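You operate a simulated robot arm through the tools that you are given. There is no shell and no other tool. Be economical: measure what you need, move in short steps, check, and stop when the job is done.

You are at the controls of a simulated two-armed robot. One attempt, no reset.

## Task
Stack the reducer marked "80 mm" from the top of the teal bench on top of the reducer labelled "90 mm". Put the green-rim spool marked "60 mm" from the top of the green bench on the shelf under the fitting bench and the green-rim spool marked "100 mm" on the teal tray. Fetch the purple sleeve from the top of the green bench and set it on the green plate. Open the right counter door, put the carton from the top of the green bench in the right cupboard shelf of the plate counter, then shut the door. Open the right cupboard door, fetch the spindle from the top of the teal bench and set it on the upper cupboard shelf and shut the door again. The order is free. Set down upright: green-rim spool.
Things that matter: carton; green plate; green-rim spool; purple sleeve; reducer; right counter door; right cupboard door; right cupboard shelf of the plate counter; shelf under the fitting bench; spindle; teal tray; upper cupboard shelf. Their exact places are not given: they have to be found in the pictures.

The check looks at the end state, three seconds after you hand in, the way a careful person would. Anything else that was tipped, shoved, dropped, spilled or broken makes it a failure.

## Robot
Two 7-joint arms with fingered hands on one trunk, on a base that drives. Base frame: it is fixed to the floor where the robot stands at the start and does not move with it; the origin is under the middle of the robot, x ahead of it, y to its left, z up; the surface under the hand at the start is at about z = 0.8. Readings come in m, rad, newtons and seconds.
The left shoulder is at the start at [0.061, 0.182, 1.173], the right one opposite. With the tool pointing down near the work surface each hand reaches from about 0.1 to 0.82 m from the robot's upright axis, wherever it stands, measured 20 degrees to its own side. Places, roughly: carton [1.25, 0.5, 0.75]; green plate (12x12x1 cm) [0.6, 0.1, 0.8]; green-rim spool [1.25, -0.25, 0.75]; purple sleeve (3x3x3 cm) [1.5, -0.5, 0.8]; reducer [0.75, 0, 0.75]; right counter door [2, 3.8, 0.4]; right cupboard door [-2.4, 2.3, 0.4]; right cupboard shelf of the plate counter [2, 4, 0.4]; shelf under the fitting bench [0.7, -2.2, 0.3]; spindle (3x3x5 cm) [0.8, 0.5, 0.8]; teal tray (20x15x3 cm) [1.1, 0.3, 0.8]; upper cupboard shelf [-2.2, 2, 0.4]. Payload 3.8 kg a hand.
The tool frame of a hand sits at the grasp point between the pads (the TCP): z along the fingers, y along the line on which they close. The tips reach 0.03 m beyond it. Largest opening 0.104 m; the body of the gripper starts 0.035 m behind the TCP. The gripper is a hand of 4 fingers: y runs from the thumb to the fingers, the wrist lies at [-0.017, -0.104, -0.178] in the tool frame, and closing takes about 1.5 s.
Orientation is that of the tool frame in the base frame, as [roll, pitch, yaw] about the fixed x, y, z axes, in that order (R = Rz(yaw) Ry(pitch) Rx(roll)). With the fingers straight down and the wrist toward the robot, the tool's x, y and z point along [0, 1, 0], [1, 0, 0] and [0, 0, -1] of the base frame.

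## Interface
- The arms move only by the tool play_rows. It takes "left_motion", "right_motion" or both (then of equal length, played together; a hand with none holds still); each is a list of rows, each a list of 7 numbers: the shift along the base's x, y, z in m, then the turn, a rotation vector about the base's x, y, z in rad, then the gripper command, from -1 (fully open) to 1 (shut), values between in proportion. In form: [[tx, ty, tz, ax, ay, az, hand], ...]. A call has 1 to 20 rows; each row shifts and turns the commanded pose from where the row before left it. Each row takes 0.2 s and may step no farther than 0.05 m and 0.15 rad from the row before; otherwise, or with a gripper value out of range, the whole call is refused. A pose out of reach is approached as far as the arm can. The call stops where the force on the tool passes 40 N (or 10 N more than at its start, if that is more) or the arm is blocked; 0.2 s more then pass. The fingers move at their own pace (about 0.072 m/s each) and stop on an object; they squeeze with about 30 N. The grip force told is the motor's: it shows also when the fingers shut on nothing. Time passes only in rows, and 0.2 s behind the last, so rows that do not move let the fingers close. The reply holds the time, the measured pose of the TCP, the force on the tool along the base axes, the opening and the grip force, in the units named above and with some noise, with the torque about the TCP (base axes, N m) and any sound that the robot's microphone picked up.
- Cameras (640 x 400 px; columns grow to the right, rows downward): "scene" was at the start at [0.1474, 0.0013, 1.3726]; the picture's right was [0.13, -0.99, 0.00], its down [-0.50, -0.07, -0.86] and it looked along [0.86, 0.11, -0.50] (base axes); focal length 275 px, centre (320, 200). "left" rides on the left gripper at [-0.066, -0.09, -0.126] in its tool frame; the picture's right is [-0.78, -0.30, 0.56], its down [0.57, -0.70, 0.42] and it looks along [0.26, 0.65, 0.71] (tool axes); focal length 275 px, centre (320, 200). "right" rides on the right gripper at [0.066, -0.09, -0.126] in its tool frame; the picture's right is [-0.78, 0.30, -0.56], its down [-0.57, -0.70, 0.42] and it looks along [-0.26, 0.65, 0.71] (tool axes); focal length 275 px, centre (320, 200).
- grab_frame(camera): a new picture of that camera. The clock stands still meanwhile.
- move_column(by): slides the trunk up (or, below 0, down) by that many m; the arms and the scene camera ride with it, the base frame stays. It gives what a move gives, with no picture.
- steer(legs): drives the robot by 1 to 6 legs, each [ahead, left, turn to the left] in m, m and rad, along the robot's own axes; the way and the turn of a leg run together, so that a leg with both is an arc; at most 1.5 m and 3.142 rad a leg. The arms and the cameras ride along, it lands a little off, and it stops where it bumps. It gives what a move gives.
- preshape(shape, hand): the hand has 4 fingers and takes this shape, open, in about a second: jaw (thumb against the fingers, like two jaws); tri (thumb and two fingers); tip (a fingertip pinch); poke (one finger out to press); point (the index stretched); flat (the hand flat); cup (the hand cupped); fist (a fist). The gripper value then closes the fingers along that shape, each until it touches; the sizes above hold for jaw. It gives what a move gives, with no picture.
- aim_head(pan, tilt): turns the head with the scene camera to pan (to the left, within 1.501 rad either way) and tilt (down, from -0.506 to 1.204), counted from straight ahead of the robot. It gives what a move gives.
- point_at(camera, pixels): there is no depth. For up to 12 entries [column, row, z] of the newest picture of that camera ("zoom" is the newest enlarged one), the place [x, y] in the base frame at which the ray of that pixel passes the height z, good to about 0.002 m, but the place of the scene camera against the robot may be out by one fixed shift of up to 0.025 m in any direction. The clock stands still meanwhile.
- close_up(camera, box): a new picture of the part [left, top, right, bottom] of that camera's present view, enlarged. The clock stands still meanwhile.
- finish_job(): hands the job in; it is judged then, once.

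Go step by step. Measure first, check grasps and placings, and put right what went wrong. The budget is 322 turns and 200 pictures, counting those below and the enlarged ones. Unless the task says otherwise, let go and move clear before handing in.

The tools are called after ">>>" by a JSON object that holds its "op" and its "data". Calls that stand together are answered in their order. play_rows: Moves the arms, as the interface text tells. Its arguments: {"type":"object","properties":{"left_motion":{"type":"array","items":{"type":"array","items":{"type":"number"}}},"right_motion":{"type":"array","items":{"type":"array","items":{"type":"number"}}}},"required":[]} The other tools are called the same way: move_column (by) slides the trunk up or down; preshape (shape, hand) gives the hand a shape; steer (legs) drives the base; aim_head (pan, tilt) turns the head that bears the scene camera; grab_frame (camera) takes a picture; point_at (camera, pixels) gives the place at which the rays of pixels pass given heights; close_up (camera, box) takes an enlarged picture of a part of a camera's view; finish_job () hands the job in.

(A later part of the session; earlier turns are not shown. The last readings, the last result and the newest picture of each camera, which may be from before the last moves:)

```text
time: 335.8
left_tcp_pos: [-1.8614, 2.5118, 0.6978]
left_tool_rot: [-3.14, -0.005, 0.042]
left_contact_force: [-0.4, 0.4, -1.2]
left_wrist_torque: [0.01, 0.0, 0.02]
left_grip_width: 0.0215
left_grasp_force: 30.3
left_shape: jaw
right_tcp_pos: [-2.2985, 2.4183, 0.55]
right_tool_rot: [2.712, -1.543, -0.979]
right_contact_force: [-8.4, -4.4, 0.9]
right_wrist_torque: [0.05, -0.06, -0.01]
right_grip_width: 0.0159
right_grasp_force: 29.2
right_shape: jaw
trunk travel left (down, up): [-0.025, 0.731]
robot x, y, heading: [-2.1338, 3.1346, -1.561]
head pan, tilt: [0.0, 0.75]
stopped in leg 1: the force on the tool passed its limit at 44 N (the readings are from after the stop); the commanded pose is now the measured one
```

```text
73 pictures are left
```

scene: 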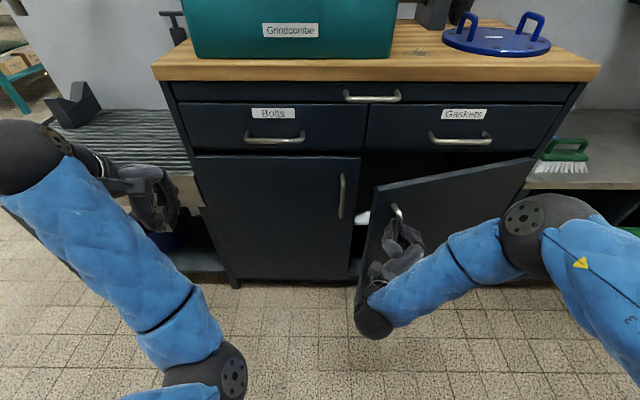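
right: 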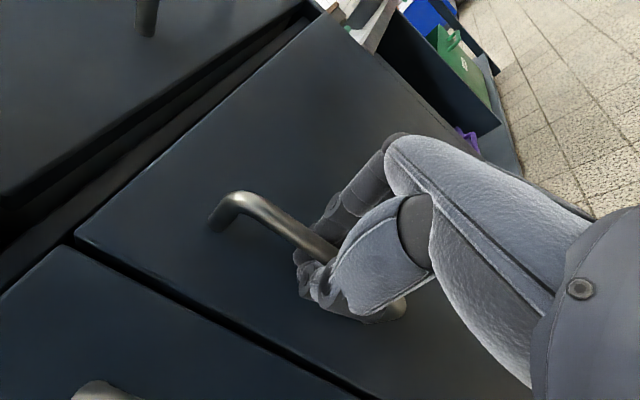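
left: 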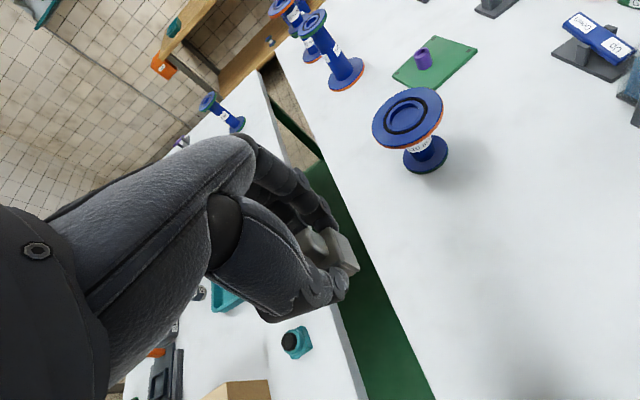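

The base turn swung the hand sideways and caused the force. Continue with pure translation along the arc.

>>> {"op": "steer", "data": {"legs": [[-0.045, -0.028, 0], [-0.045, -0.028, 0]]}}

>>> {"op": "steer", "data": {"legs": [[-0.04, -0.03, 0], [-0.037, -0.034, 0]]}}

>>> {"op": "grab_frame", "data": {"camera": "scene"}}

```text
time: 337.2
left_tcp_pos: [-1.9189, 2.6022, 0.6988]
left_tool_rot: [3.141, -0.005, 0.043]
left_contact_force: [0.0, -0.1, -0.4]
left_wrist_torque: [-0.03, 0.02, 0.02]
left_grip_width: 0.0212
left_grasp_force: 30.0
left_shape: jaw
right_tcp_pos: [-2.353, 2.509, 0.5483]
right_tool_rot: [2.742, -1.543, -1.004]
right_contact_force: [-6.7, -5.7, -1.3]
right_wrist_torque: [0.04, -0.04, 0.05]
right_grip_width: 0.0164
right_grasp_force: 29.8
right_shape: jaw
trunk travel left (down, up): [-0.025, 0.731]
robot x, y, heading: [-2.1933, 3.2252, -1.561]
head pan, tilt: [0.0, 0.75]
```

```text
time: 338.3
left_tcp_pos: [-1.9685, 2.6016, 0.6975]
left_tool_rot: [-3.139, -0.004, -0.002]
left_contact_force: [-0.7, -0.9, -0.1]
left_wrist_torque: [0.0, 0.0, 0.03]
left_grip_width: 0.0215
left_grasp_force: 30.1
left_shape: jaw
right_tcp_pos: [-2.4085, 2.5302, 0.5484]
right_tool_rot: [2.705, -1.54, -1.01]
right_contact_force: [0.7, -0.2, -1.1]
right_wrist_torque: [-0.04, 0.02, -0.09]
right_grip_width: 0.017
right_grasp_force: 30.3
right_shape: jaw
trunk travel left (down, up): [-0.025, 0.731]
robot x, y, heading: [-2.2109, 3.2368, -1.609]
head pan, tilt: [0.0, 0.75]
stopped in leg 1: the robot was blocked; the commanded pose is now the measured one
```

```text
72 pictures are left
```

scene: 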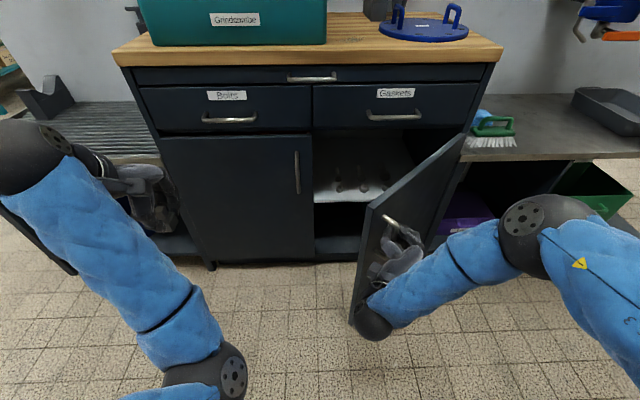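

Door is about 45° open and the upper shelf shows at (365,190). Look closer at the inside.

>>> {"op": "close_up", "data": {"camera": "scene", "box": [290, 110, 480, 280]}}

>>> {"op": "point_at", "data": {"camera": "scene", "pixels": [[360, 204, 0.4], [360, 204, 0.42], [360, 204, 0.38], [315, 133, 0.65], [315, 203, 0.4], [351, 325, 0.08], [366, 207, 0.65], [465, 135, 0.65], [360, 140, 0.4]]}}

```text
2.35 times, centred on (385, 195) of scene
```

zoom: 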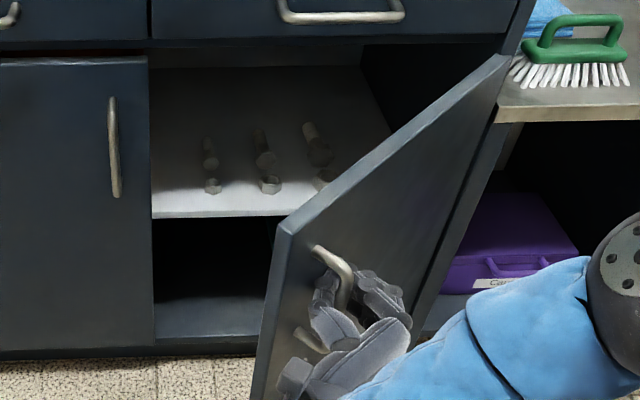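

```text
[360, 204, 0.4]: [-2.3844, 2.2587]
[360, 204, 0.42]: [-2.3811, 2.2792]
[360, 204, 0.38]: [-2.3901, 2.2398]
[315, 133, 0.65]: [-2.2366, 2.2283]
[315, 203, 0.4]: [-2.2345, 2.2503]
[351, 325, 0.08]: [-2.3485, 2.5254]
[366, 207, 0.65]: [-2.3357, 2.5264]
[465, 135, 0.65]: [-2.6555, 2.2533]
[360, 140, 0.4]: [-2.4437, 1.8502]
```

>>> {"op": "point_at", "data": {"camera": "zoom", "pixels": [[212, 192, 0.4], [210, 150, 0.4], [270, 193, 0.4], [258, 140, 0.4], [322, 190, 0.4], [307, 130, 0.4], [155, 215, 0.4], [155, 70, 0.4], [180, 190, 0.4], [180, 160, 0.4], [380, 150, 0.4]]}}

```text
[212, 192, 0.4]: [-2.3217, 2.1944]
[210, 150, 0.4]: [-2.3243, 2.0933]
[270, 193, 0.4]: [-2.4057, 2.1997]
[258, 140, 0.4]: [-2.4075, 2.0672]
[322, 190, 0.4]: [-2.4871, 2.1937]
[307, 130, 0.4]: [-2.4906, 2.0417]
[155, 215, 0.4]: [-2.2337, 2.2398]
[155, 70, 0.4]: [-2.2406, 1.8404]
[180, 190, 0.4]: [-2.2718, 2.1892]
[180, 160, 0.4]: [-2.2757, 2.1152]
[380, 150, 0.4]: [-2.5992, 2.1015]
```

Items (bolts) occupy x≈-2.32…-2.49 on the upper shelf; the free place is at the right (x≈-2.58, y≈2.17), so I need the door fully open. Release the handle, go round the free edge and push the door open from inside.

>>> {"op": "play_rows", "data": {"right_motion": [[0, 0, 0, 0, 0, 0, 0.3], [0, 0, 0, 0, 0, 0, 0], [0, 0, 0, 0, 0, 0, -0.2], [0, 0.03, 0, 0, 0, 0, -0.2], [0, 0.03, 0, 0, 0, 0, -0.2], [0, 0.03, 0, 0, 0, 0, -0.2], [0.04, 0.01, 0, 0, 0, 0, 0.2], [0.04, 0, 0, 0, 0, 0, 0.6], [0.04, 0, 0, 0, 0, 0, 1], [0.04, 0, 0, 0, 0, 0, 1], [0.04, 0, 0, 0, 0, 0, 1], [0, 0, 0, 0, 0, 0, 1]]}}

>>> {"op": "grab_frame", "data": {"camera": "scene"}}

```text
time: 340.9
left_tcp_pos: [-1.968, 2.602, 0.7002]
left_tool_rot: [-3.141, -0.003, -0.001]
left_contact_force: [-0.2, 0.7, -0.7]
left_wrist_torque: [0.01, 0.0, -0.01]
left_grip_width: 0.0214
left_grasp_force: 29.7
left_shape: jaw
right_tcp_pos: [-2.2051, 2.5841, 0.5457]
right_tool_rot: [2.759, -1.539, -1.064]
right_contact_force: [0.1, 0.5, -0.2]
right_wrist_torque: [0.0, -0.01, -0.01]
right_grip_width: 0.0003
right_grasp_force: 30.0
right_shape: jaw
right hand out of reach, approached as far as the arm can: row 5, 6, 7
trunk travel left (down, up): [-0.025, 0.731]
robot x, y, heading: [-2.2111, 3.2349, -1.607]
head pan, tilt: [0.0, 0.75]
```

```text
70 pictures are left
```

scene: 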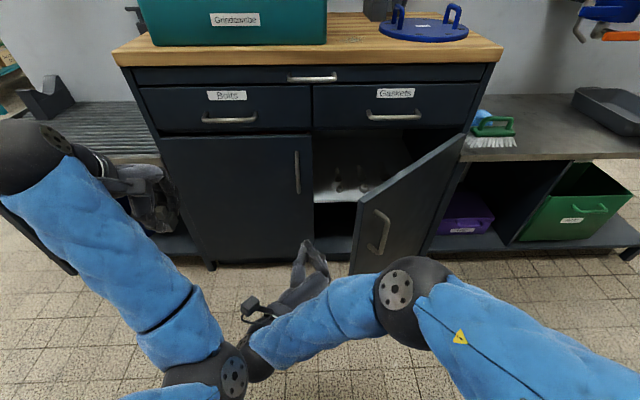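

Forward into the gap, then sweep right to push the door open.

>>> {"op": "play_rows", "data": {"right_motion": [[0, -0.045, 0, 0, 0, 0, 1], [0, -0.045, 0, 0, 0, 0, 1], [0, -0.045, 0, 0, 0, 0, 1], [-0.04, 0, 0, 0, 0, 0, 1], [-0.04, 0, 0, 0, 0, 0, 1], [-0.04, 0, 0, 0, 0, 0, 1], [-0.04, 0, 0, 0, 0, 0, 1], [-0.04, 0, 0, 0, 0, 0, 1], [-0.04, 0, 0, 0, 0, 0, 1], [-0.04, 0, 0, 0, 0, 0, 1], [-0.04, 0, 0, 0, 0, 0, 1], [-0.04, 0, 0, 0, 0, 0, 1], [0, 0, 0, 0, 0, 0, 1]]}}

>>> {"op": "grab_frame", "data": {"camera": "scene"}}

```text
time: 343.7
left_tcp_pos: [-1.9687, 2.6025, 0.6993]
left_tool_rot: [-3.14, -0.002, -0.001]
left_contact_force: [-0.1, 0.8, -0.3]
left_wrist_torque: [0.02, 0.0, -0.04]
left_grip_width: 0.0215
left_grasp_force: 29.9
left_shape: jaw
right_tcp_pos: [-2.479, 2.4278, 0.5978]
right_tool_rot: [3.099, -1.529, -1.434]
right_contact_force: [0.2, 0.5, 0.4]
right_wrist_torque: [0.03, 0.02, -0.01]
right_grip_width: 0.0
right_grasp_force: 30.4
right_shape: jaw
right hand out of reach, approached as far as the arm can: row 2, 3, 9, 10, 11, 12
trunk travel left (down, up): [-0.025, 0.731]
robot x, y, heading: [-2.2134, 3.2358, -1.599]
head pan, tilt: [0.0, 0.75]
```

```text
69 pictures are left
```

scene: 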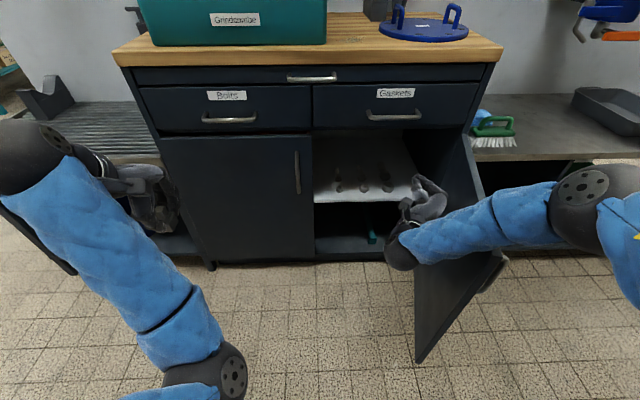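

Door ~78° open. Push a bit more by shifting the base right 0.1 m.

>>> {"op": "steer", "data": {"legs": [[0, -0.11, 0]]}}

>>> {"op": "play_rows", "data": {"right_motion": [[0.02, 0.02, 0.04, 0, 0, 0, 1], [0, 0.02, 0.045, 0, 0, 0, 1], [0, 0.02, 0.045, 0, 0, 0, 1], [0, 0.02, 0.045, 0, 0, 0, 1], [0, 0, 0.045, 0, 0, 0, 1], [0, 0, 0.045, 0, 0, 0, 1], [0, 0, 0, 0, 0, 0, 1]]}}

>>> {"op": "grab_frame", "data": {"camera": "scene"}}

```text
time: 344.9
left_tcp_pos: [-2.0814, 2.5997, 0.6987]
left_tool_rot: [-3.139, -0.004, -0.007]
left_contact_force: [0.1, 1.1, -0.3]
left_wrist_torque: [0.02, 0.01, 0.02]
left_grip_width: 0.0214
left_grasp_force: 30.4
left_shape: jaw
right_tcp_pos: [-2.5958, 2.4295, 0.5981]
right_tool_rot: [-3.112, -1.528, -1.511]
right_contact_force: [0.1, 0.1, 0.0]
right_wrist_torque: [0.02, 0.02, 0.02]
right_grip_width: 0.0
right_grasp_force: 30.2
right_shape: jaw
trunk travel left (down, up): [-0.025, 0.731]
robot x, y, heading: [-2.3229, 3.2376, -1.607]
head pan, tilt: [0.0, 0.75]
```

```text
time: 346.5
left_tcp_pos: [-2.0826, 2.6007, 0.6997]
left_tool_rot: [-3.14, -0.004, -0.007]
left_contact_force: [-0.1, -0.5, -0.8]
left_wrist_torque: [-0.01, 0.01, -0.02]
left_grip_width: 0.0215
left_grasp_force: 29.9
left_shape: jaw
right_tcp_pos: [-2.5753, 2.5069, 0.8605]
right_tool_rot: [3.097, -1.53, -1.438]
right_contact_force: [0.0, 0.8, 0.2]
right_wrist_torque: [-0.01, -0.02, -0.04]
right_grip_width: 0.0001
right_grasp_force: 30.0
right_shape: jaw
trunk travel left (down, up): [-0.025, 0.731]
robot x, y, heading: [-2.325, 3.2385, -1.607]
head pan, tilt: [0.0, 0.75]
```

```text
68 pictures are left
```

scene: 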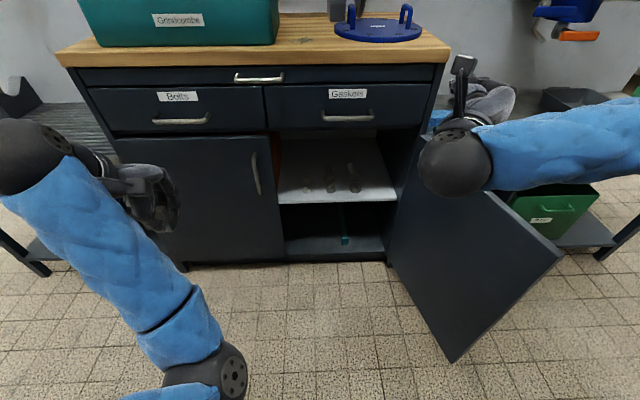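

Door is open past 90°. Lower the left hand (tilting fingers 0.3 rad forward), raise the right hand clear.

>>> {"op": "play_rows", "data": {"left_motion": [[0, 0, -0.03, -0.06, 0, 0, 1], [0, 0, -0.04, -0.06, 0, 0, 1], [0, -0.01, -0.04, -0.06, 0, 0, 1], [0, -0.01, -0.04, -0.06, 0, 0, 1], [0, -0.01, -0.04, -0.06, 0, 0, 1], [0, 0, 0, 0, 0, 0, 1]], "right_motion": [[0, 0, 0.045, 0, 0, 0, 1], [0, 0, 0.045, 0, 0, 0, 1], [0, 0, 0.045, 0, 0, 0, 1], [0, 0, 0.045, 0, 0, 0, 1], [0, 0, 0.03, 0, 0, 0, 1], [0, 0, 0, 0, 0, 0, 1]]}}

>>> {"op": "steer", "data": {"legs": [[0.1, -0.24, 0.03]]}}

>>> {"op": "grab_frame", "data": {"camera": "scene"}}

```text
time: 347.9
left_tcp_pos: [-2.0819, 2.5731, 0.5081]
left_tool_rot: [2.842, -0.003, -0.005]
left_contact_force: [-0.1, 0.4, 0.3]
left_wrist_torque: [0.03, 0.0, 0.05]
left_grip_width: 0.0217
left_grasp_force: 29.4
left_shape: jaw
right_tcp_pos: [-2.5744, 2.5094, 1.0729]
right_tool_rot: [3.092, -1.528, -1.433]
right_contact_force: [-0.1, 0.2, 0.3]
right_wrist_torque: [0.0, -0.02, -0.04]
right_grip_width: 0.0003
right_grasp_force: 29.6
right_shape: jaw
trunk travel left (down, up): [-0.025, 0.731]
robot x, y, heading: [-2.3219, 3.2373, -1.604]
head pan, tilt: [0.0, 0.75]
```

```text
time: 349.8
left_tcp_pos: [-2.3086, 2.4838, 0.5076]
left_tool_rot: [2.844, -0.005, 0.024]
left_contact_force: [0.4, -0.3, -0.1]
left_wrist_torque: [0.0, -0.02, 0.0]
left_grip_width: 0.0215
left_grasp_force: 30.5
left_shape: jaw
right_tcp_pos: [-2.7985, 2.4055, 1.0726]
right_tool_rot: [3.134, -1.53, -1.447]
right_contact_force: [0.0, -0.2, -0.8]
right_wrist_torque: [-0.01, -0.01, -0.01]
right_grip_width: 0.0
right_grasp_force: 30.0
right_shape: jaw
trunk travel left (down, up): [-0.025, 0.731]
robot x, y, heading: [-2.5697, 3.1428, -1.58]
head pan, tilt: [0.0, 0.75]
```

```text
67 pictures are left
```

scene: 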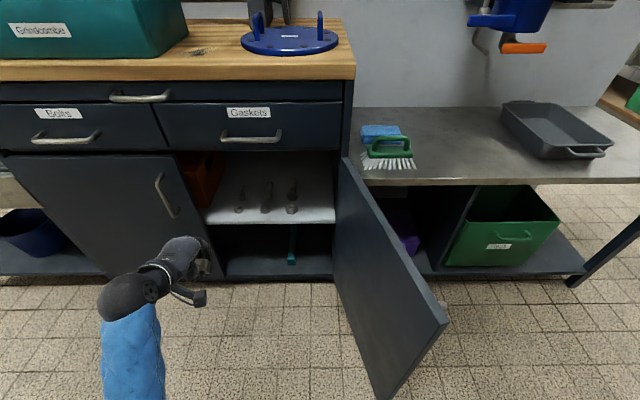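

>>> {"op": "close_up", "data": {"camera": "scene", "box": [200, 140, 360, 240]}}

>>> {"op": "point_at", "data": {"camera": "scene", "pixels": [[293, 212, 0.4], [290, 185, 0.4], [316, 208, 0.4], [334, 221, 0.4], [270, 223, 0.4], [332, 160, 0.4], [318, 195, 0.4], [348, 158, 0.65], [388, 395, 0.08], [448, 322, 0.65]]}}

```text
4.00 times, centred on (280, 190) of scene
```

zoom: 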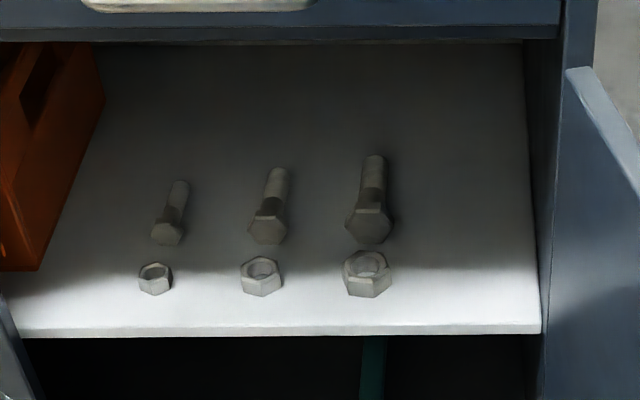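

```text
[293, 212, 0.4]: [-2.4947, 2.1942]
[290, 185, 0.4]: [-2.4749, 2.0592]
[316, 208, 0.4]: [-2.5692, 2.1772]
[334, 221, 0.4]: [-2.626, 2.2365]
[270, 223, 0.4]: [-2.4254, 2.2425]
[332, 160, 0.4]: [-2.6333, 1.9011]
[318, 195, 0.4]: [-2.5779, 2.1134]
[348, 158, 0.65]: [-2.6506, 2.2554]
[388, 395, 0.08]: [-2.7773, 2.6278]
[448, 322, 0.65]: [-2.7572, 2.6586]
```

Free spot beside the bolts at about (-2.565,2.165). Shift base 0.07 right and move the left hand in front of that spot.

>>> {"op": "steer", "data": {"legs": [[0, -0.07, 0]]}}

>>> {"op": "play_rows", "data": {"left_motion": [[-0.035, 0, 0, 0, 0, 0, 1], [-0.035, 0, 0, 0, 0, 0, 1], [-0.035, -0.01, 0, 0, 0, 0, 1], [-0.035, -0.01, 0, 0, 0, 0, 1], [-0.03, -0.02, 0, 0, 0, 0, 1], [-0.016, -0.02, 0, 0, 0, 0, 1], [0, 0, 0, 0, 0, 0, 1]]}}

>>> {"op": "grab_frame", "data": {"camera": "scene"}}

```text
time: 350.8
left_tcp_pos: [-2.3773, 2.4859, 0.5072]
left_tool_rot: [2.843, -0.007, 0.023]
left_contact_force: [0.3, -0.9, -0.7]
left_wrist_torque: [0.02, 0.0, 0.03]
left_grip_width: 0.0218
left_grasp_force: 30.2
left_shape: jaw
right_tcp_pos: [-2.8694, 2.4069, 1.0718]
right_tool_rot: [-3.132, -1.528, -1.461]
right_contact_force: [-0.4, -0.1, 0.8]
right_wrist_torque: [0.0, -0.04, -0.01]
right_grip_width: 0.0
right_grasp_force: 30.0
right_shape: jaw
trunk travel left (down, up): [-0.025, 0.731]
robot x, y, heading: [-2.639, 3.1433, -1.579]
head pan, tilt: [0.0, 0.75]
```

```text
time: 352.6
left_tcp_pos: [-2.5231, 2.4218, 0.4952]
left_tool_rot: [2.837, -0.093, 0.042]
left_contact_force: [-1.1, 0.4, -1.1]
left_wrist_torque: [0.01, 0.04, 0.02]
left_grip_width: 0.0214
left_grasp_force: 29.8
left_shape: jaw
right_tcp_pos: [-2.8697, 2.406, 1.0731]
right_tool_rot: [-3.107, -1.53, -1.49]
right_contact_force: [-0.5, -0.4, -0.2]
right_wrist_torque: [0.01, 0.01, -0.02]
right_grip_width: 0.0001
right_grasp_force: 29.5
right_shape: jaw
trunk travel left (down, up): [-0.025, 0.731]
robot x, y, heading: [-2.6383, 3.1401, -1.58]
head pan, tilt: [0.0, 0.75]
stopped in row 7 (left hand): the arm was blocked; the commanded pose is now the measured one
```

```text
65 pictures are left
```

scene: 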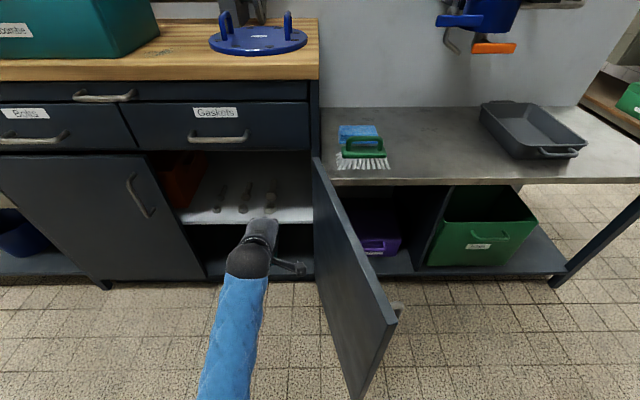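

>>> {"op": "play_rows", "data": {"left_motion": [[0, 0, -0.015, 0, 0, 0, 1], [0, 0, 0, 0, 0, 0, 1]]}}

>>> {"op": "steer", "data": {"legs": [[0.12, -0.042, 0]]}}

>>> {"op": "grab_frame", "data": {"camera": "left"}}

>>> {"op": "grab_frame", "data": {"camera": "scene"}}

```text
time: 353.2
left_tcp_pos: [-2.524, 2.419, 0.4828]
left_tool_rot: [2.834, -0.094, 0.043]
left_contact_force: [-0.3, 0.1, -0.9]
left_wrist_torque: [0.0, -0.02, 0.0]
left_grip_width: 0.0215
left_grasp_force: 29.7
left_shape: jaw
right_tcp_pos: [-2.8697, 2.4073, 1.0721]
right_tool_rot: [-3.136, -1.528, -1.462]
right_contact_force: [-0.1, -1.4, -0.3]
right_wrist_torque: [0.02, 0.0, 0.02]
right_grip_width: 0.0
right_grasp_force: 29.6
right_shape: jaw
trunk travel left (down, up): [-0.025, 0.731]
robot x, y, heading: [-2.6364, 3.1385, -1.58]
head pan, tilt: [0.0, 0.75]
```

```text
time: 354.4
left_tcp_pos: [-2.5673, 2.3017, 0.4804]
left_tool_rot: [2.839, -0.094, 0.037]
left_contact_force: [0.3, -0.1, -0.1]
left_wrist_torque: [0.03, -0.02, -0.01]
left_grip_width: 0.0218
left_grasp_force: 30.0
left_shape: jaw
right_tcp_pos: [-2.9148, 2.2868, 1.0718]
right_tool_rot: [3.104, -1.529, -1.417]
right_contact_force: [-0.5, -0.8, -0.2]
right_wrist_torque: [-0.02, 0.02, 0.0]
right_grip_width: 0.0
right_grasp_force: 29.7
right_shape: jaw
trunk travel left (down, up): [-0.025, 0.731]
robot x, y, heading: [-2.6802, 3.0279, -1.58]
head pan, tilt: [0.0, 0.75]
```

```text
64 pictures are left
```

left: 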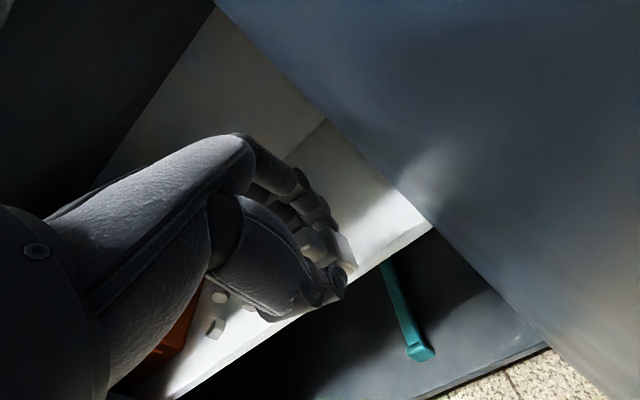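

```text
63 pictures are left
```

scene: 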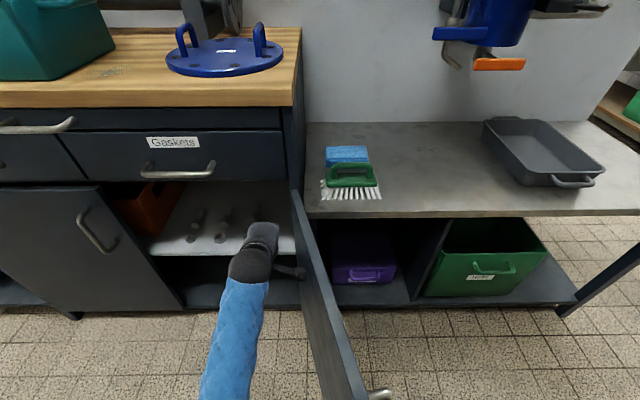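

Spindle is over the shelf front. Advance 0.105 m more (base 0.06, arm 0.045), keeping clear of the nut and side wall.

>>> {"op": "steer", "data": {"legs": [[0.06, 0, 0]]}}

>>> {"op": "play_rows", "data": {"left_motion": [[0, -0.015, 0, 0, 0, 0, 1], [0, -0.015, 0, 0, 0, 0, 1], [0, -0.015, -0.005, 0, 0, 0, 1], [0, 0, -0.01, 0, 0, 0, 1], [0, 0, 0, 0, 0, 0, 1]]}}

>>> {"op": "grab_frame", "data": {"camera": "left"}}

```text
time: 355.5
left_tcp_pos: [-2.555, 2.2497, 0.4763]
left_tool_rot: [2.845, -0.113, 0.048]
left_contact_force: [1.3, -0.5, -0.3]
left_wrist_torque: [0.08, 0.14, -0.13]
left_grip_width: 0.0215
left_grasp_force: 30.2
left_shape: jaw
right_tcp_pos: [-2.91, 2.2324, 1.0713]
right_tool_rot: [-3.096, -1.531, -1.493]
right_contact_force: [0.0, -1.1, -0.6]
right_wrist_torque: [-0.01, 0.0, 0.01]
right_grip_width: 0.0
right_grasp_force: 29.7
right_shape: jaw
trunk travel left (down, up): [-0.025, 0.731]
robot x, y, heading: [-2.6817, 2.9674, -1.574]
head pan, tilt: [0.0, 0.75]
stopped in leg 1: the force on the tool passed its limit at 161 N (the readings are from after the stop); the commanded pose is now the measured one
```

```text
time: 356.1
left_tcp_pos: [-2.5454, 2.2262, 0.4726]
left_tool_rot: [2.848, -0.125, 0.054]
left_contact_force: [10.8, -2.1, 1.5]
left_wrist_torque: [0.5, 1.36, -1.42]
left_grip_width: 0.0216
left_grasp_force: 30.3
left_shape: jaw
right_tcp_pos: [-2.9083, 2.2315, 1.0732]
right_tool_rot: [3.141, -1.529, -1.448]
right_contact_force: [0.1, -1.3, 0.1]
right_wrist_torque: [-0.02, 0.0, -0.02]
right_grip_width: 0.0002
right_grasp_force: 30.6
right_shape: jaw
trunk travel left (down, up): [-0.025, 0.731]
robot x, y, heading: [-2.6812, 2.9663, -1.573]
head pan, tilt: [0.0, 0.75]
stopped in row 2 (left hand): the force on the tool passed its limit at 84 N (the readings are from after the stop); the commanded pose is now the measured one
```

```text
62 pictures are left
```

left: 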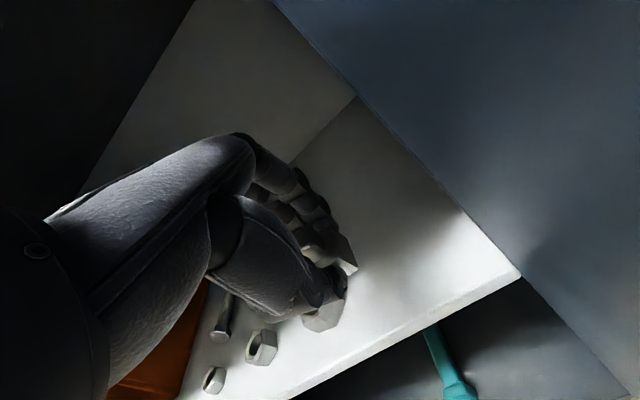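

The hand's camera bumped the cupboard side on the right. Back off 0.1 m, yaw the hand -0.5 rad so the wrist/camera go left, and fix the sideways tilt.

>>> {"op": "steer", "data": {"legs": [[-0.1, 0, 0]]}}

>>> {"op": "play_rows", "data": {"left_motion": [[0, 0, 0, 0, 0.12, 0, 1], [0, 0, 0, 0, 0, -0.13, 1], [0, 0, 0, 0, 0, -0.13, 1], [0, 0, 0, 0, 0, -0.12, 1], [0, 0, 0, 0, 0, -0.12, 1], [0, 0, 0, 0, 0, 0, 1]]}}

>>> {"op": "grab_frame", "data": {"camera": "scene"}}

```text
time: 357.2
left_tcp_pos: [-2.5471, 2.3266, 0.4752]
left_tool_rot: [2.849, -0.123, 0.052]
left_contact_force: [-0.7, 0.9, -1.5]
left_wrist_torque: [0.01, 0.02, -0.02]
left_grip_width: 0.0215
left_grasp_force: 29.8
left_shape: jaw
right_tcp_pos: [-2.9078, 2.3336, 1.0738]
right_tool_rot: [3.117, -1.529, -1.423]
right_contact_force: [0.4, 1.4, 0.1]
right_wrist_torque: [0.02, 0.03, -0.04]
right_grip_width: 0.0002
right_grasp_force: 30.2
right_shape: jaw
trunk travel left (down, up): [-0.025, 0.731]
robot x, y, heading: [-2.6825, 3.0678, -1.578]
head pan, tilt: [0.0, 0.75]
```

```text
time: 358.6
left_tcp_pos: [-2.5461, 2.3261, 0.4744]
left_tool_rot: [2.858, -0.002, -0.451]
left_contact_force: [-1.2, 0.0, -0.2]
left_wrist_torque: [-0.01, -0.02, -0.04]
left_grip_width: 0.0216
left_grasp_force: 30.2
left_shape: jaw
right_tcp_pos: [-2.9071, 2.3318, 1.0727]
right_tool_rot: [3.07, -1.53, -1.379]
right_contact_force: [0.4, -0.5, -1.1]
right_wrist_torque: [-0.02, 0.01, -0.03]
right_grip_width: 0.0
right_grasp_force: 30.1
right_shape: jaw
trunk travel left (down, up): [-0.025, 0.731]
robot x, y, heading: [-2.6803, 3.0684, -1.574]
head pan, tilt: [0.0, 0.75]
```

```text
61 pictures are left
```

scene: 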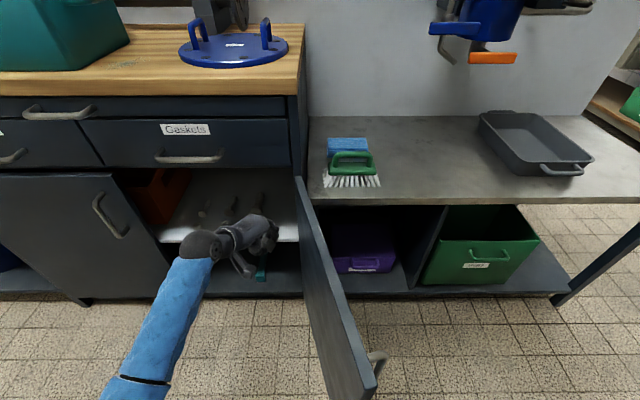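

>>> {"op": "play_rows", "data": {"left_motion": [[-0.015, 0, 0, 0, 0, 0, 1], [-0.014, 0, 0, 0, 0, 0, 1], [0, 0, 0, 0, 0, 0, 1]]}}

>>> {"op": "steer", "data": {"legs": [[0.1, 0, 0]]}}

>>> {"op": "play_rows", "data": {"left_motion": [[0, -0.015, 0, 0, 0, 0, 1], [0, -0.015, 0, 0, 0, 0, 1], [0, 0, -0.015, 0, 0, 0, 1], [0, 0, 0, 0, 0, 0, 1]]}}

>>> {"op": "grab_frame", "data": {"camera": "left"}}

```text
time: 359.4
left_tcp_pos: [-2.5759, 2.325, 0.4738]
left_tool_rot: [2.856, -0.004, -0.449]
left_contact_force: [-0.6, -1.1, -0.5]
left_wrist_torque: [-0.04, 0.0, 0.01]
left_grip_width: 0.0216
left_grasp_force: 30.2
left_shape: jaw
right_tcp_pos: [-2.9086, 2.3325, 1.0731]
right_tool_rot: [-3.141, -1.531, -1.449]
right_contact_force: [0.6, 0.4, 0.2]
right_wrist_torque: [-0.01, 0.03, 0.0]
right_grip_width: 0.0
right_grasp_force: 30.8
right_shape: jaw
trunk travel left (down, up): [-0.025, 0.731]
robot x, y, heading: [-2.6799, 3.0678, -1.574]
head pan, tilt: [0.0, 0.75]
```

```text
time: 360.6
left_tcp_pos: [-2.5764, 2.2259, 0.4727]
left_tool_rot: [2.857, -0.002, -0.447]
left_contact_force: [0.3, 0.3, -0.1]
left_wrist_torque: [0.01, 0.02, 0.01]
left_grip_width: 0.0214
left_grasp_force: 30.2
left_shape: jaw
right_tcp_pos: [-2.9082, 2.2322, 1.0721]
right_tool_rot: [3.135, -1.53, -1.442]
right_contact_force: [-0.7, 0.1, 0.2]
right_wrist_torque: [-0.01, 0.0, 0.0]
right_grip_width: 0.0002
right_grasp_force: 29.5
right_shape: jaw
trunk travel left (down, up): [-0.025, 0.731]
robot x, y, heading: [-2.6805, 2.9658, -1.573]
head pan, tilt: [0.0, 0.75]
```

```text
time: 361.6
left_tcp_pos: [-2.5772, 2.1954, 0.458]
left_tool_rot: [2.858, -0.004, -0.448]
left_contact_force: [-0.2, 0.7, -1.6]
left_wrist_torque: [0.02, 0.02, 0.02]
left_grip_width: 0.0217
left_grasp_force: 30.1
left_shape: jaw
right_tcp_pos: [-2.9074, 2.2336, 1.0731]
right_tool_rot: [-3.117, -1.53, -1.474]
right_contact_force: [0.7, 1.1, 0.4]
right_wrist_torque: [-0.01, 0.02, 0.04]
right_grip_width: 0.0001
right_grasp_force: 29.8
right_shape: jaw
trunk travel left (down, up): [-0.025, 0.731]
robot x, y, heading: [-2.6787, 2.9669, -1.571]
head pan, tilt: [0.0, 0.75]
```

```text
60 pictures are left
```

left: 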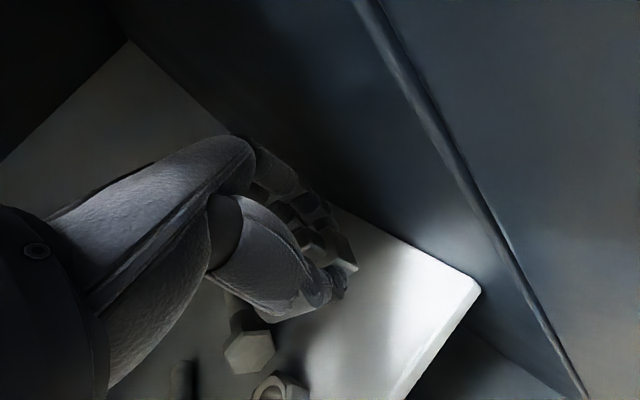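

Clear. Lower to contact.

>>> {"op": "play_rows", "data": {"left_motion": [[0, 0, -0.007, 0, 0, 0, 1], [0, 0, -0.005, 0, 0, 0, 1], [0, 0, 0, 0, 0, 0, 1]]}}

>>> {"op": "play_rows", "data": {"left_motion": [[0, 0, -0.004, 0, 0, 0, 1], [0, 0, 0, 0, 0, 0, 1]]}}

>>> {"op": "play_rows", "data": {"left_motion": [[0, 0, -0.004, 0, 0, 0, 1], [0, 0, 0, 0, 0, 0, 1]]}}

```text
time: 362.4
left_tcp_pos: [-2.5773, 2.1967, 0.4459]
left_tool_rot: [2.858, -0.003, -0.448]
left_contact_force: [0.3, -0.2, -0.6]
left_wrist_torque: [0.02, 0.0, 0.03]
left_grip_width: 0.0217
left_grasp_force: 29.8
left_shape: jaw
right_tcp_pos: [-2.9078, 2.2337, 1.0712]
right_tool_rot: [3.13, -1.531, -1.439]
right_contact_force: [0.4, 0.4, -0.3]
right_wrist_torque: [-0.04, 0.0, 0.0]
right_grip_width: 0.0
right_grasp_force: 30.2
right_shape: jaw
trunk travel left (down, up): [-0.025, 0.731]
robot x, y, heading: [-2.6819, 2.9686, -1.574]
head pan, tilt: [0.0, 0.75]
```

```text
time: 363.0
left_tcp_pos: [-2.577, 2.1973, 0.4414]
left_tool_rot: [2.856, -0.003, -0.447]
left_contact_force: [0.3, 0.4, -0.2]
left_wrist_torque: [0.01, 0.01, 0.01]
left_grip_width: 0.0217
left_grasp_force: 29.9
left_shape: jaw
right_tcp_pos: [-2.909, 2.2335, 1.0725]
right_tool_rot: [3.128, -1.532, -1.437]
right_contact_force: [-0.2, -1.3, 0.4]
right_wrist_torque: [0.0, 0.02, -0.03]
right_grip_width: 0.0
right_grasp_force: 30.0
right_shape: jaw
trunk travel left (down, up): [-0.025, 0.731]
robot x, y, heading: [-2.6843, 2.9698, -1.577]
head pan, tilt: [0.0, 0.75]
```

```text
time: 363.6
left_tcp_pos: [-2.5754, 2.1954, 0.4371]
left_tool_rot: [2.857, -0.003, -0.447]
left_contact_force: [1.1, 0.8, 0.0]
left_wrist_torque: [-0.01, -0.03, 0.0]
left_grip_width: 0.0217
left_grasp_force: 30.4
left_shape: jaw
right_tcp_pos: [-2.9076, 2.2331, 1.0724]
right_tool_rot: [3.135, -1.531, -1.44]
right_contact_force: [-0.2, 0.2, -0.7]
right_wrist_torque: [0.01, -0.02, -0.03]
right_grip_width: 0.0001
right_grasp_force: 29.4
right_shape: jaw
trunk travel left (down, up): [-0.025, 0.731]
robot x, y, heading: [-2.6789, 2.9679, -1.572]
head pan, tilt: [0.0, 0.75]
```

>>> {"op": "play_rows", "data": {"left_motion": [[0, 0, -0.004, 0, 0, 0, 1], [0, 0, 0, 0, 0, 0, 1]]}}

>>> {"op": "play_rows", "data": {"left_motion": [[0, 0, -0.003, 0, 0, 0, 1], [0, 0, 0, 0, 0, 0, 1]]}}

>>> {"op": "grab_frame", "data": {"camera": "left"}}

```text
time: 364.2
left_tcp_pos: [-2.5775, 2.1959, 0.4343]
left_tool_rot: [2.855, -0.004, -0.447]
left_contact_force: [-0.7, 0.4, -0.8]
left_wrist_torque: [0.02, -0.02, 0.02]
left_grip_width: 0.0215
left_grasp_force: 30.2
left_shape: jaw
right_tcp_pos: [-2.9071, 2.2335, 1.0728]
right_tool_rot: [3.13, -1.53, -1.436]
right_contact_force: [-0.5, -0.3, -0.1]
right_wrist_torque: [0.0, 0.0, 0.0]
right_grip_width: 0.0
right_grasp_force: 30.2
right_shape: jaw
trunk travel left (down, up): [-0.025, 0.731]
robot x, y, heading: [-2.6833, 2.9676, -1.577]
head pan, tilt: [0.0, 0.75]
```

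```text
time: 364.8
left_tcp_pos: [-2.576, 2.1964, 0.4313]
left_tool_rot: [2.856, -0.004, -0.448]
left_contact_force: [-0.5, -0.8, 0.0]
left_wrist_torque: [0.02, 0.02, -0.01]
left_grip_width: 0.0217
left_grasp_force: 30.3
left_shape: jaw
right_tcp_pos: [-2.9082, 2.2321, 1.0717]
right_tool_rot: [-3.128, -1.531, -1.46]
right_contact_force: [-0.5, 0.3, 0.6]
right_wrist_torque: [0.01, -0.02, -0.01]
right_grip_width: 0.0001
right_grasp_force: 29.7
right_shape: jaw
trunk travel left (down, up): [-0.025, 0.731]
robot x, y, heading: [-2.6794, 2.9678, -1.575]
head pan, tilt: [0.0, 0.75]
```

```text
59 pictures are left
```

left: 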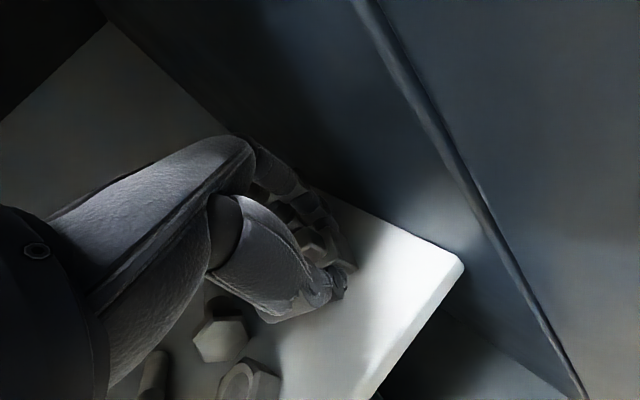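

>>> {"op": "play_rows", "data": {"left_motion": [[0, 0, -0.003, 0, 0, 0, 1], [0, 0, -0.003, 0, 0, 0, 1], [0, 0, 0, 0, 0, 0, 1]]}}

>>> {"op": "play_rows", "data": {"left_motion": [[0, 0, -0.003, 0, 0, 0, 1], [0, 0, -0.001, 0, 0, 0, 1], [0, 0, 0, 0, 0, 0, 1]]}}

>>> {"op": "play_rows", "data": {"left_motion": [[0, 0, -0.003, 0, 0, 0, 1], [0, 0, -0.001, 0, 0, 0, 1], [0, 0, 0, 0, 0, 0, 1]]}}

```text
time: 365.6
left_tcp_pos: [-2.5764, 2.1974, 0.4284]
left_tool_rot: [2.852, -0.004, -0.445]
left_contact_force: [1.0, -0.2, 8.9]
left_wrist_torque: [0.02, 0.01, 0.03]
left_grip_width: 0.0223
left_grasp_force: 29.7
left_shape: jaw
right_tcp_pos: [-2.9076, 2.2328, 1.0737]
right_tool_rot: [3.105, -1.532, -1.412]
right_contact_force: [-0.2, -0.8, -0.1]
right_wrist_torque: [-0.01, 0.0, -0.01]
right_grip_width: 0.0001
right_grasp_force: 30.0
right_shape: jaw
trunk travel left (down, up): [-0.025, 0.731]
robot x, y, heading: [-2.6802, 2.9648, -1.577]
head pan, tilt: [0.0, 0.75]
```

```text
time: 366.4
left_tcp_pos: [-2.5762, 2.1964, 0.4256]
left_tool_rot: [2.849, -0.006, -0.447]
left_contact_force: [0.2, 1.7, 19.7]
left_wrist_torque: [0.09, -0.07, 0.01]
left_grip_width: 0.0246
left_grasp_force: 30.6
left_shape: jaw
right_tcp_pos: [-2.9083, 2.2344, 1.0748]
right_tool_rot: [3.121, -1.531, -1.429]
right_contact_force: [-0.2, 0.3, -0.1]
right_wrist_torque: [-0.03, 0.0, -0.01]
right_grip_width: 0.0
right_grasp_force: 30.2
right_shape: jaw
trunk travel left (down, up): [-0.025, 0.731]
robot x, y, heading: [-2.6792, 2.9691, -1.575]
head pan, tilt: [0.0, 0.75]
```

```text
time: 367.2
left_tcp_pos: [-2.5764, 2.1958, 0.423]
left_tool_rot: [2.849, -0.006, -0.447]
left_contact_force: [5.0, 6.4, 28.8]
left_wrist_torque: [0.23, -0.18, 0.05]
left_grip_width: 0.0258
left_grasp_force: 29.9
left_shape: jaw
right_tcp_pos: [-2.9073, 2.2365, 1.075]
right_tool_rot: [3.122, -1.535, -1.43]
right_contact_force: [-1.3, 0.5, -0.3]
right_wrist_torque: [0.01, 0.01, 0.0]
right_grip_width: 0.0001
right_grasp_force: 30.8
right_shape: jaw
trunk travel left (down, up): [-0.025, 0.731]
robot x, y, heading: [-2.6817, 2.9639, -1.577]
head pan, tilt: [0.0, 0.75]
```

Contact; spindle has settled. Open gently, rise 6.5 cm, and back out.

>>> {"op": "play_rows", "data": {"left_motion": [[0, 0, 0.003, 0, 0, 0, 0.7], [0, 0, 0, 0, 0, 0, 0.4], [0, 0, 0, 0, 0, 0, 0.1], [0, 0, 0, 0, 0, 0, -0.2], [0, 0, 0, 0, 0, 0, -0.2], [0.002, 0.005, 0.02, 0, 0, 0, -0.2], [0.002, 0.005, 0.02, 0, 0, 0, -0.2], [0.002, 0.005, 0.02, 0, 0, 0, -0.2], [0, 0, 0.005, 0, 0, 0, -0.2], [0, 0, 0, 0, 0, 0, -0.2]]}}

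>>> {"op": "grab_frame", "data": {"camera": "left"}}

```text
time: 369.4
left_tcp_pos: [-2.5687, 2.2117, 0.4836]
left_tool_rot: [2.858, -0.004, -0.447]
left_contact_force: [0.5, -0.3, 0.2]
left_wrist_torque: [-0.01, 0.01, 0.0]
left_grip_width: 0.062
left_grasp_force: 0.1
left_shape: jaw
right_tcp_pos: [-2.9077, 2.2329, 1.0733]
right_tool_rot: [-3.13, -1.532, -1.46]
right_contact_force: [-0.1, -1.0, 0.3]
right_wrist_torque: [-0.02, 0.02, 0.03]
right_grip_width: 0.0
right_grasp_force: 29.9
right_shape: jaw
trunk travel left (down, up): [-0.025, 0.731]
robot x, y, heading: [-2.6811, 2.9681, -1.574]
head pan, tilt: [0.0, 0.75]
```

```text
58 pictures are left
```

left: 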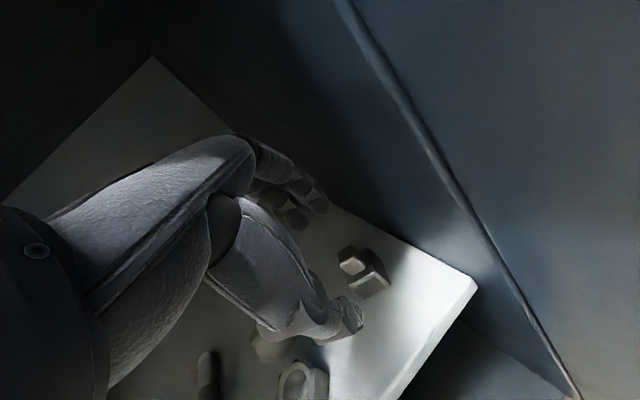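

The spindle stands on the shelf. Raise 1.5 cm more and back out.

>>> {"op": "play_rows", "data": {"left_motion": [[0, 0, 0.012, 0, 0, 0, 0.2], [0, 0, 0.003, 0, 0, 0, 0.2]]}}

>>> {"op": "steer", "data": {"legs": [[-0.24, 0, 0]]}}

>>> {"op": "grab_frame", "data": {"camera": "scene"}}

```text
time: 370.0
left_tcp_pos: [-2.57, 2.2102, 0.4989]
left_tool_rot: [2.859, -0.005, -0.448]
left_contact_force: [-0.6, 0.6, 0.5]
left_wrist_torque: [-0.02, 0.0, 0.01]
left_grip_width: 0.0421
left_grasp_force: 0.0
left_shape: jaw
right_tcp_pos: [-2.908, 2.2332, 1.0735]
right_tool_rot: [-3.139, -1.531, -1.451]
right_contact_force: [0.0, -0.4, -0.1]
right_wrist_torque: [0.03, 0.0, 0.01]
right_grip_width: 0.0
right_grasp_force: 30.0
right_shape: jaw
trunk travel left (down, up): [-0.025, 0.731]
robot x, y, heading: [-2.6789, 2.9705, -1.575]
head pan, tilt: [0.0, 0.75]
```

```text
time: 371.8
left_tcp_pos: [-2.567, 2.449, 0.4995]
left_tool_rot: [2.855, -0.003, -0.445]
left_contact_force: [0.0, 0.4, 0.0]
left_wrist_torque: [-0.02, -0.02, 0.0]
left_grip_width: 0.042
left_grasp_force: 0.1
left_shape: jaw
right_tcp_pos: [-2.9051, 2.4711, 1.0735]
right_tool_rot: [3.136, -1.53, -1.439]
right_contact_force: [-0.1, 0.0, -0.1]
right_wrist_torque: [0.03, 0.01, 0.05]
right_grip_width: 0.0
right_grasp_force: 30.0
right_shape: jaw
trunk travel left (down, up): [-0.025, 0.731]
robot x, y, heading: [-2.6839, 3.2053, -1.574]
head pan, tilt: [0.0, 0.75]
```

```text
57 pictures are left
```

scene: 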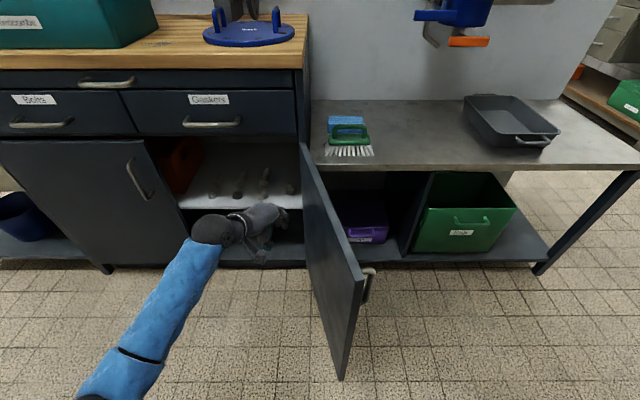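

Now close the door: raise the left hand out of the way, and bring the right hand down outside the door.

>>> {"op": "play_rows", "data": {"left_motion": [[0, 0.01, 0.045, 0, 0, 0, -0.2], [0, 0.01, 0.045, 0, 0, 0, -0.2], [0, 0, 0.045, 0, 0, 0, -0.2], [0, 0, 0.045, 0, 0, 0, -0.2], [0, 0, 0.045, 0, 0, 0, -0.2], [0, 0, 0.045, 0, 0, 0, -0.2], [0, 0, 0.045, 0, 0, 0, -0.2], [0, 0, 0, 0, 0, 0, -0.2], [0, 0, 0, 0, 0, 0, -0.2], [0, 0, 0, 0, 0, 0, -0.2], [0, 0, 0, 0, 0, 0, -0.2], [0, 0, 0, 0, 0, 0, -0.2], [0, 0, 0, 0, 0, 0, -0.2]], "right_motion": [[-0.01, 0.02, -0.03, 0, 0, 0, 1], [-0.01, 0.02, -0.04, 0, 0, 0, 1], [0, 0.02, -0.045, 0, 0, 0, 1], [0, 0.02, -0.045, 0, 0, 0, 1], [0, 0.02, -0.045, 0, 0, 0, 1], [0, 0, -0.045, 0, 0, 0, 1], [0, 0, -0.045, 0, 0, 0, 1], [0, 0, -0.045, 0, 0, 0, 1], [0, 0, -0.045, 0, 0, 0, 1], [0, 0, -0.045, 0, 0, 0, 1], [0, 0, -0.045, 0, 0, 0, 1], [0, 0, -0.045, 0, 0, 0, 1], [0, 0, 0, 0, 0, 0, 1]]}}

>>> {"op": "grab_frame", "data": {"camera": "scene"}}

```text
time: 374.6
left_tcp_pos: [-2.5685, 2.4678, 0.8134]
left_tool_rot: [2.856, -0.003, -0.446]
left_contact_force: [0.4, -0.6, 0.0]
left_wrist_torque: [0.02, 0.03, -0.02]
left_grip_width: 0.0621
left_grasp_force: 0.1
left_shape: jaw
right_tcp_pos: [-2.8915, 2.5397, 0.5722]
right_tool_rot: [-3.132, -1.528, -1.463]
right_contact_force: [-0.4, 0.0, 0.2]
right_wrist_torque: [0.0, 0.0, -0.01]
right_grip_width: 0.0
right_grasp_force: 30.4
right_shape: jaw
right hand out of reach, approached as far as the arm can: row 8, 9, 10, 11, 12
trunk travel left (down, up): [-0.025, 0.731]
robot x, y, heading: [-2.6785, 3.2052, -1.573]
head pan, tilt: [0.0, 0.75]
```

```text
56 pictures are left
```

scene: 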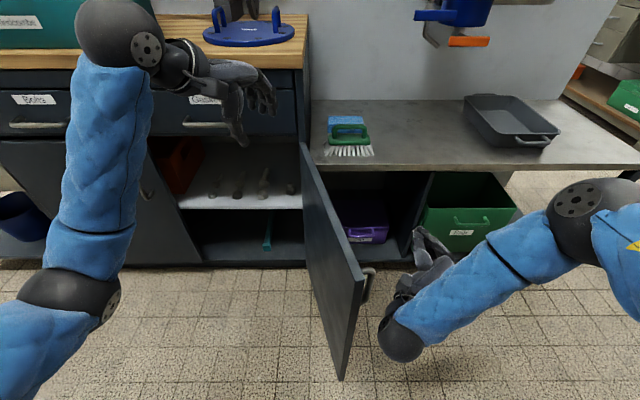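

Right hand is outside the door. Sweep left with the base to swing the door, then forward.

>>> {"op": "steer", "data": {"legs": [[0, 0.2, 0], [0.03, 0.12, 0]]}}

>>> {"op": "grab_frame", "data": {"camera": "scene"}}

```text
time: 377.0
left_tcp_pos: [-2.2453, 2.4381, 0.814]
left_tool_rot: [2.853, -0.003, -0.441]
left_contact_force: [0.5, 0.1, 0.2]
left_wrist_torque: [0.0, -0.02, 0.02]
left_grip_width: 0.0625
left_grasp_force: 0.0
left_shape: jaw
right_tcp_pos: [-2.5691, 2.508, 0.5737]
right_tool_rot: [3.139, -1.528, -1.448]
right_contact_force: [0.4, 0.2, -0.9]
right_wrist_torque: [-0.02, -0.02, 0.0]
right_grip_width: 0.0001
right_grasp_force: 29.1
right_shape: jaw
trunk travel left (down, up): [-0.025, 0.731]
robot x, y, heading: [-2.3572, 3.175, -1.568]
head pan, tilt: [0.0, 0.75]
```

```text
55 pictures are left
```

scene: 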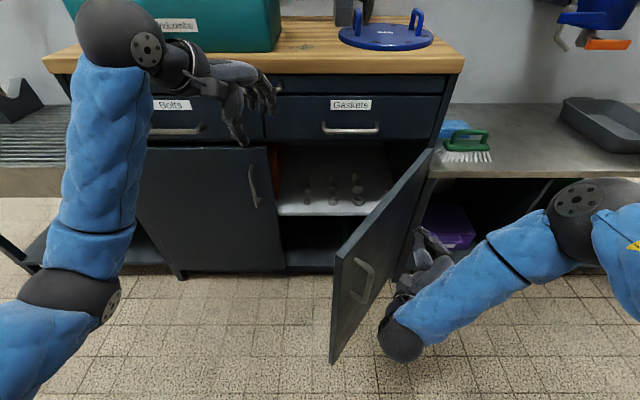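

Door half closed. Sweep 0.13 m more left, then push forward with the arm.

>>> {"op": "steer", "data": {"legs": [[0, 0.13, 0]]}}

>>> {"op": "play_rows", "data": {"right_motion": [[0, -0.04, 0, 0, 0, 0, 1], [0, -0.04, 0, 0, 0, 0, 1], [0, -0.04, 0, 0, 0, 0, 1], [0, -0.03, 0, 0, 0, 0, 1], [0, 0, 0, 0, 0, 0, 1]]}}

>>> {"op": "grab_frame", "data": {"camera": "scene"}}

```text
time: 378.3
left_tcp_pos: [-2.1151, 2.4381, 0.8142]
left_tool_rot: [2.855, -0.003, -0.443]
left_contact_force: [0.2, 0.0, -0.6]
left_wrist_torque: [0.0, -0.02, -0.01]
left_grip_width: 0.0622
left_grasp_force: 0.2
left_shape: jaw
right_tcp_pos: [-2.4379, 2.5082, 0.5738]
right_tool_rot: [-3.094, -1.527, -1.501]
right_contact_force: [-0.7, 0.1, -0.3]
right_wrist_torque: [0.03, -0.01, 0.0]
right_grip_width: 0.0001
right_grasp_force: 30.1
right_shape: jaw
trunk travel left (down, up): [-0.025, 0.731]
robot x, y, heading: [-2.2262, 3.1726, -1.567]
head pan, tilt: [0.0, 0.75]
```

```text
time: 379.5
left_tcp_pos: [-2.1138, 2.4379, 0.8137]
left_tool_rot: [2.855, -0.003, -0.441]
left_contact_force: [0.1, 0.4, -0.1]
left_wrist_torque: [-0.01, 0.03, 0.02]
left_grip_width: 0.0622
left_grasp_force: 0.0
left_shape: jaw
right_tcp_pos: [-2.4367, 2.3562, 0.5741]
right_tool_rot: [-3.109, -1.527, -1.485]
right_contact_force: [-0.6, -0.8, 0.3]
right_wrist_torque: [-0.01, -0.01, 0.0]
right_grip_width: 0.0001
right_grasp_force: 29.5
right_shape: jaw
trunk travel left (down, up): [-0.025, 0.731]
robot x, y, heading: [-2.2272, 3.1783, -1.573]
head pan, tilt: [0.0, 0.75]
```

```text
54 pictures are left
```

scene: 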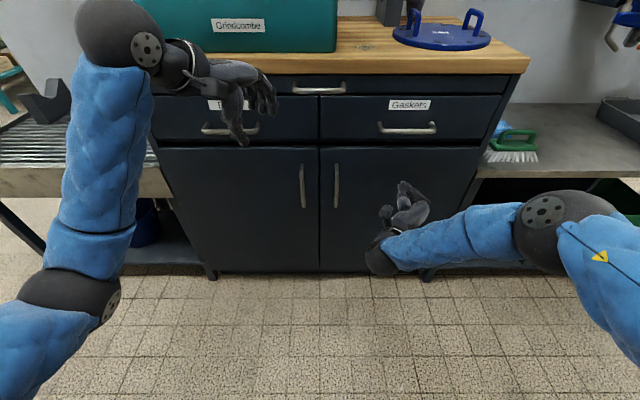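

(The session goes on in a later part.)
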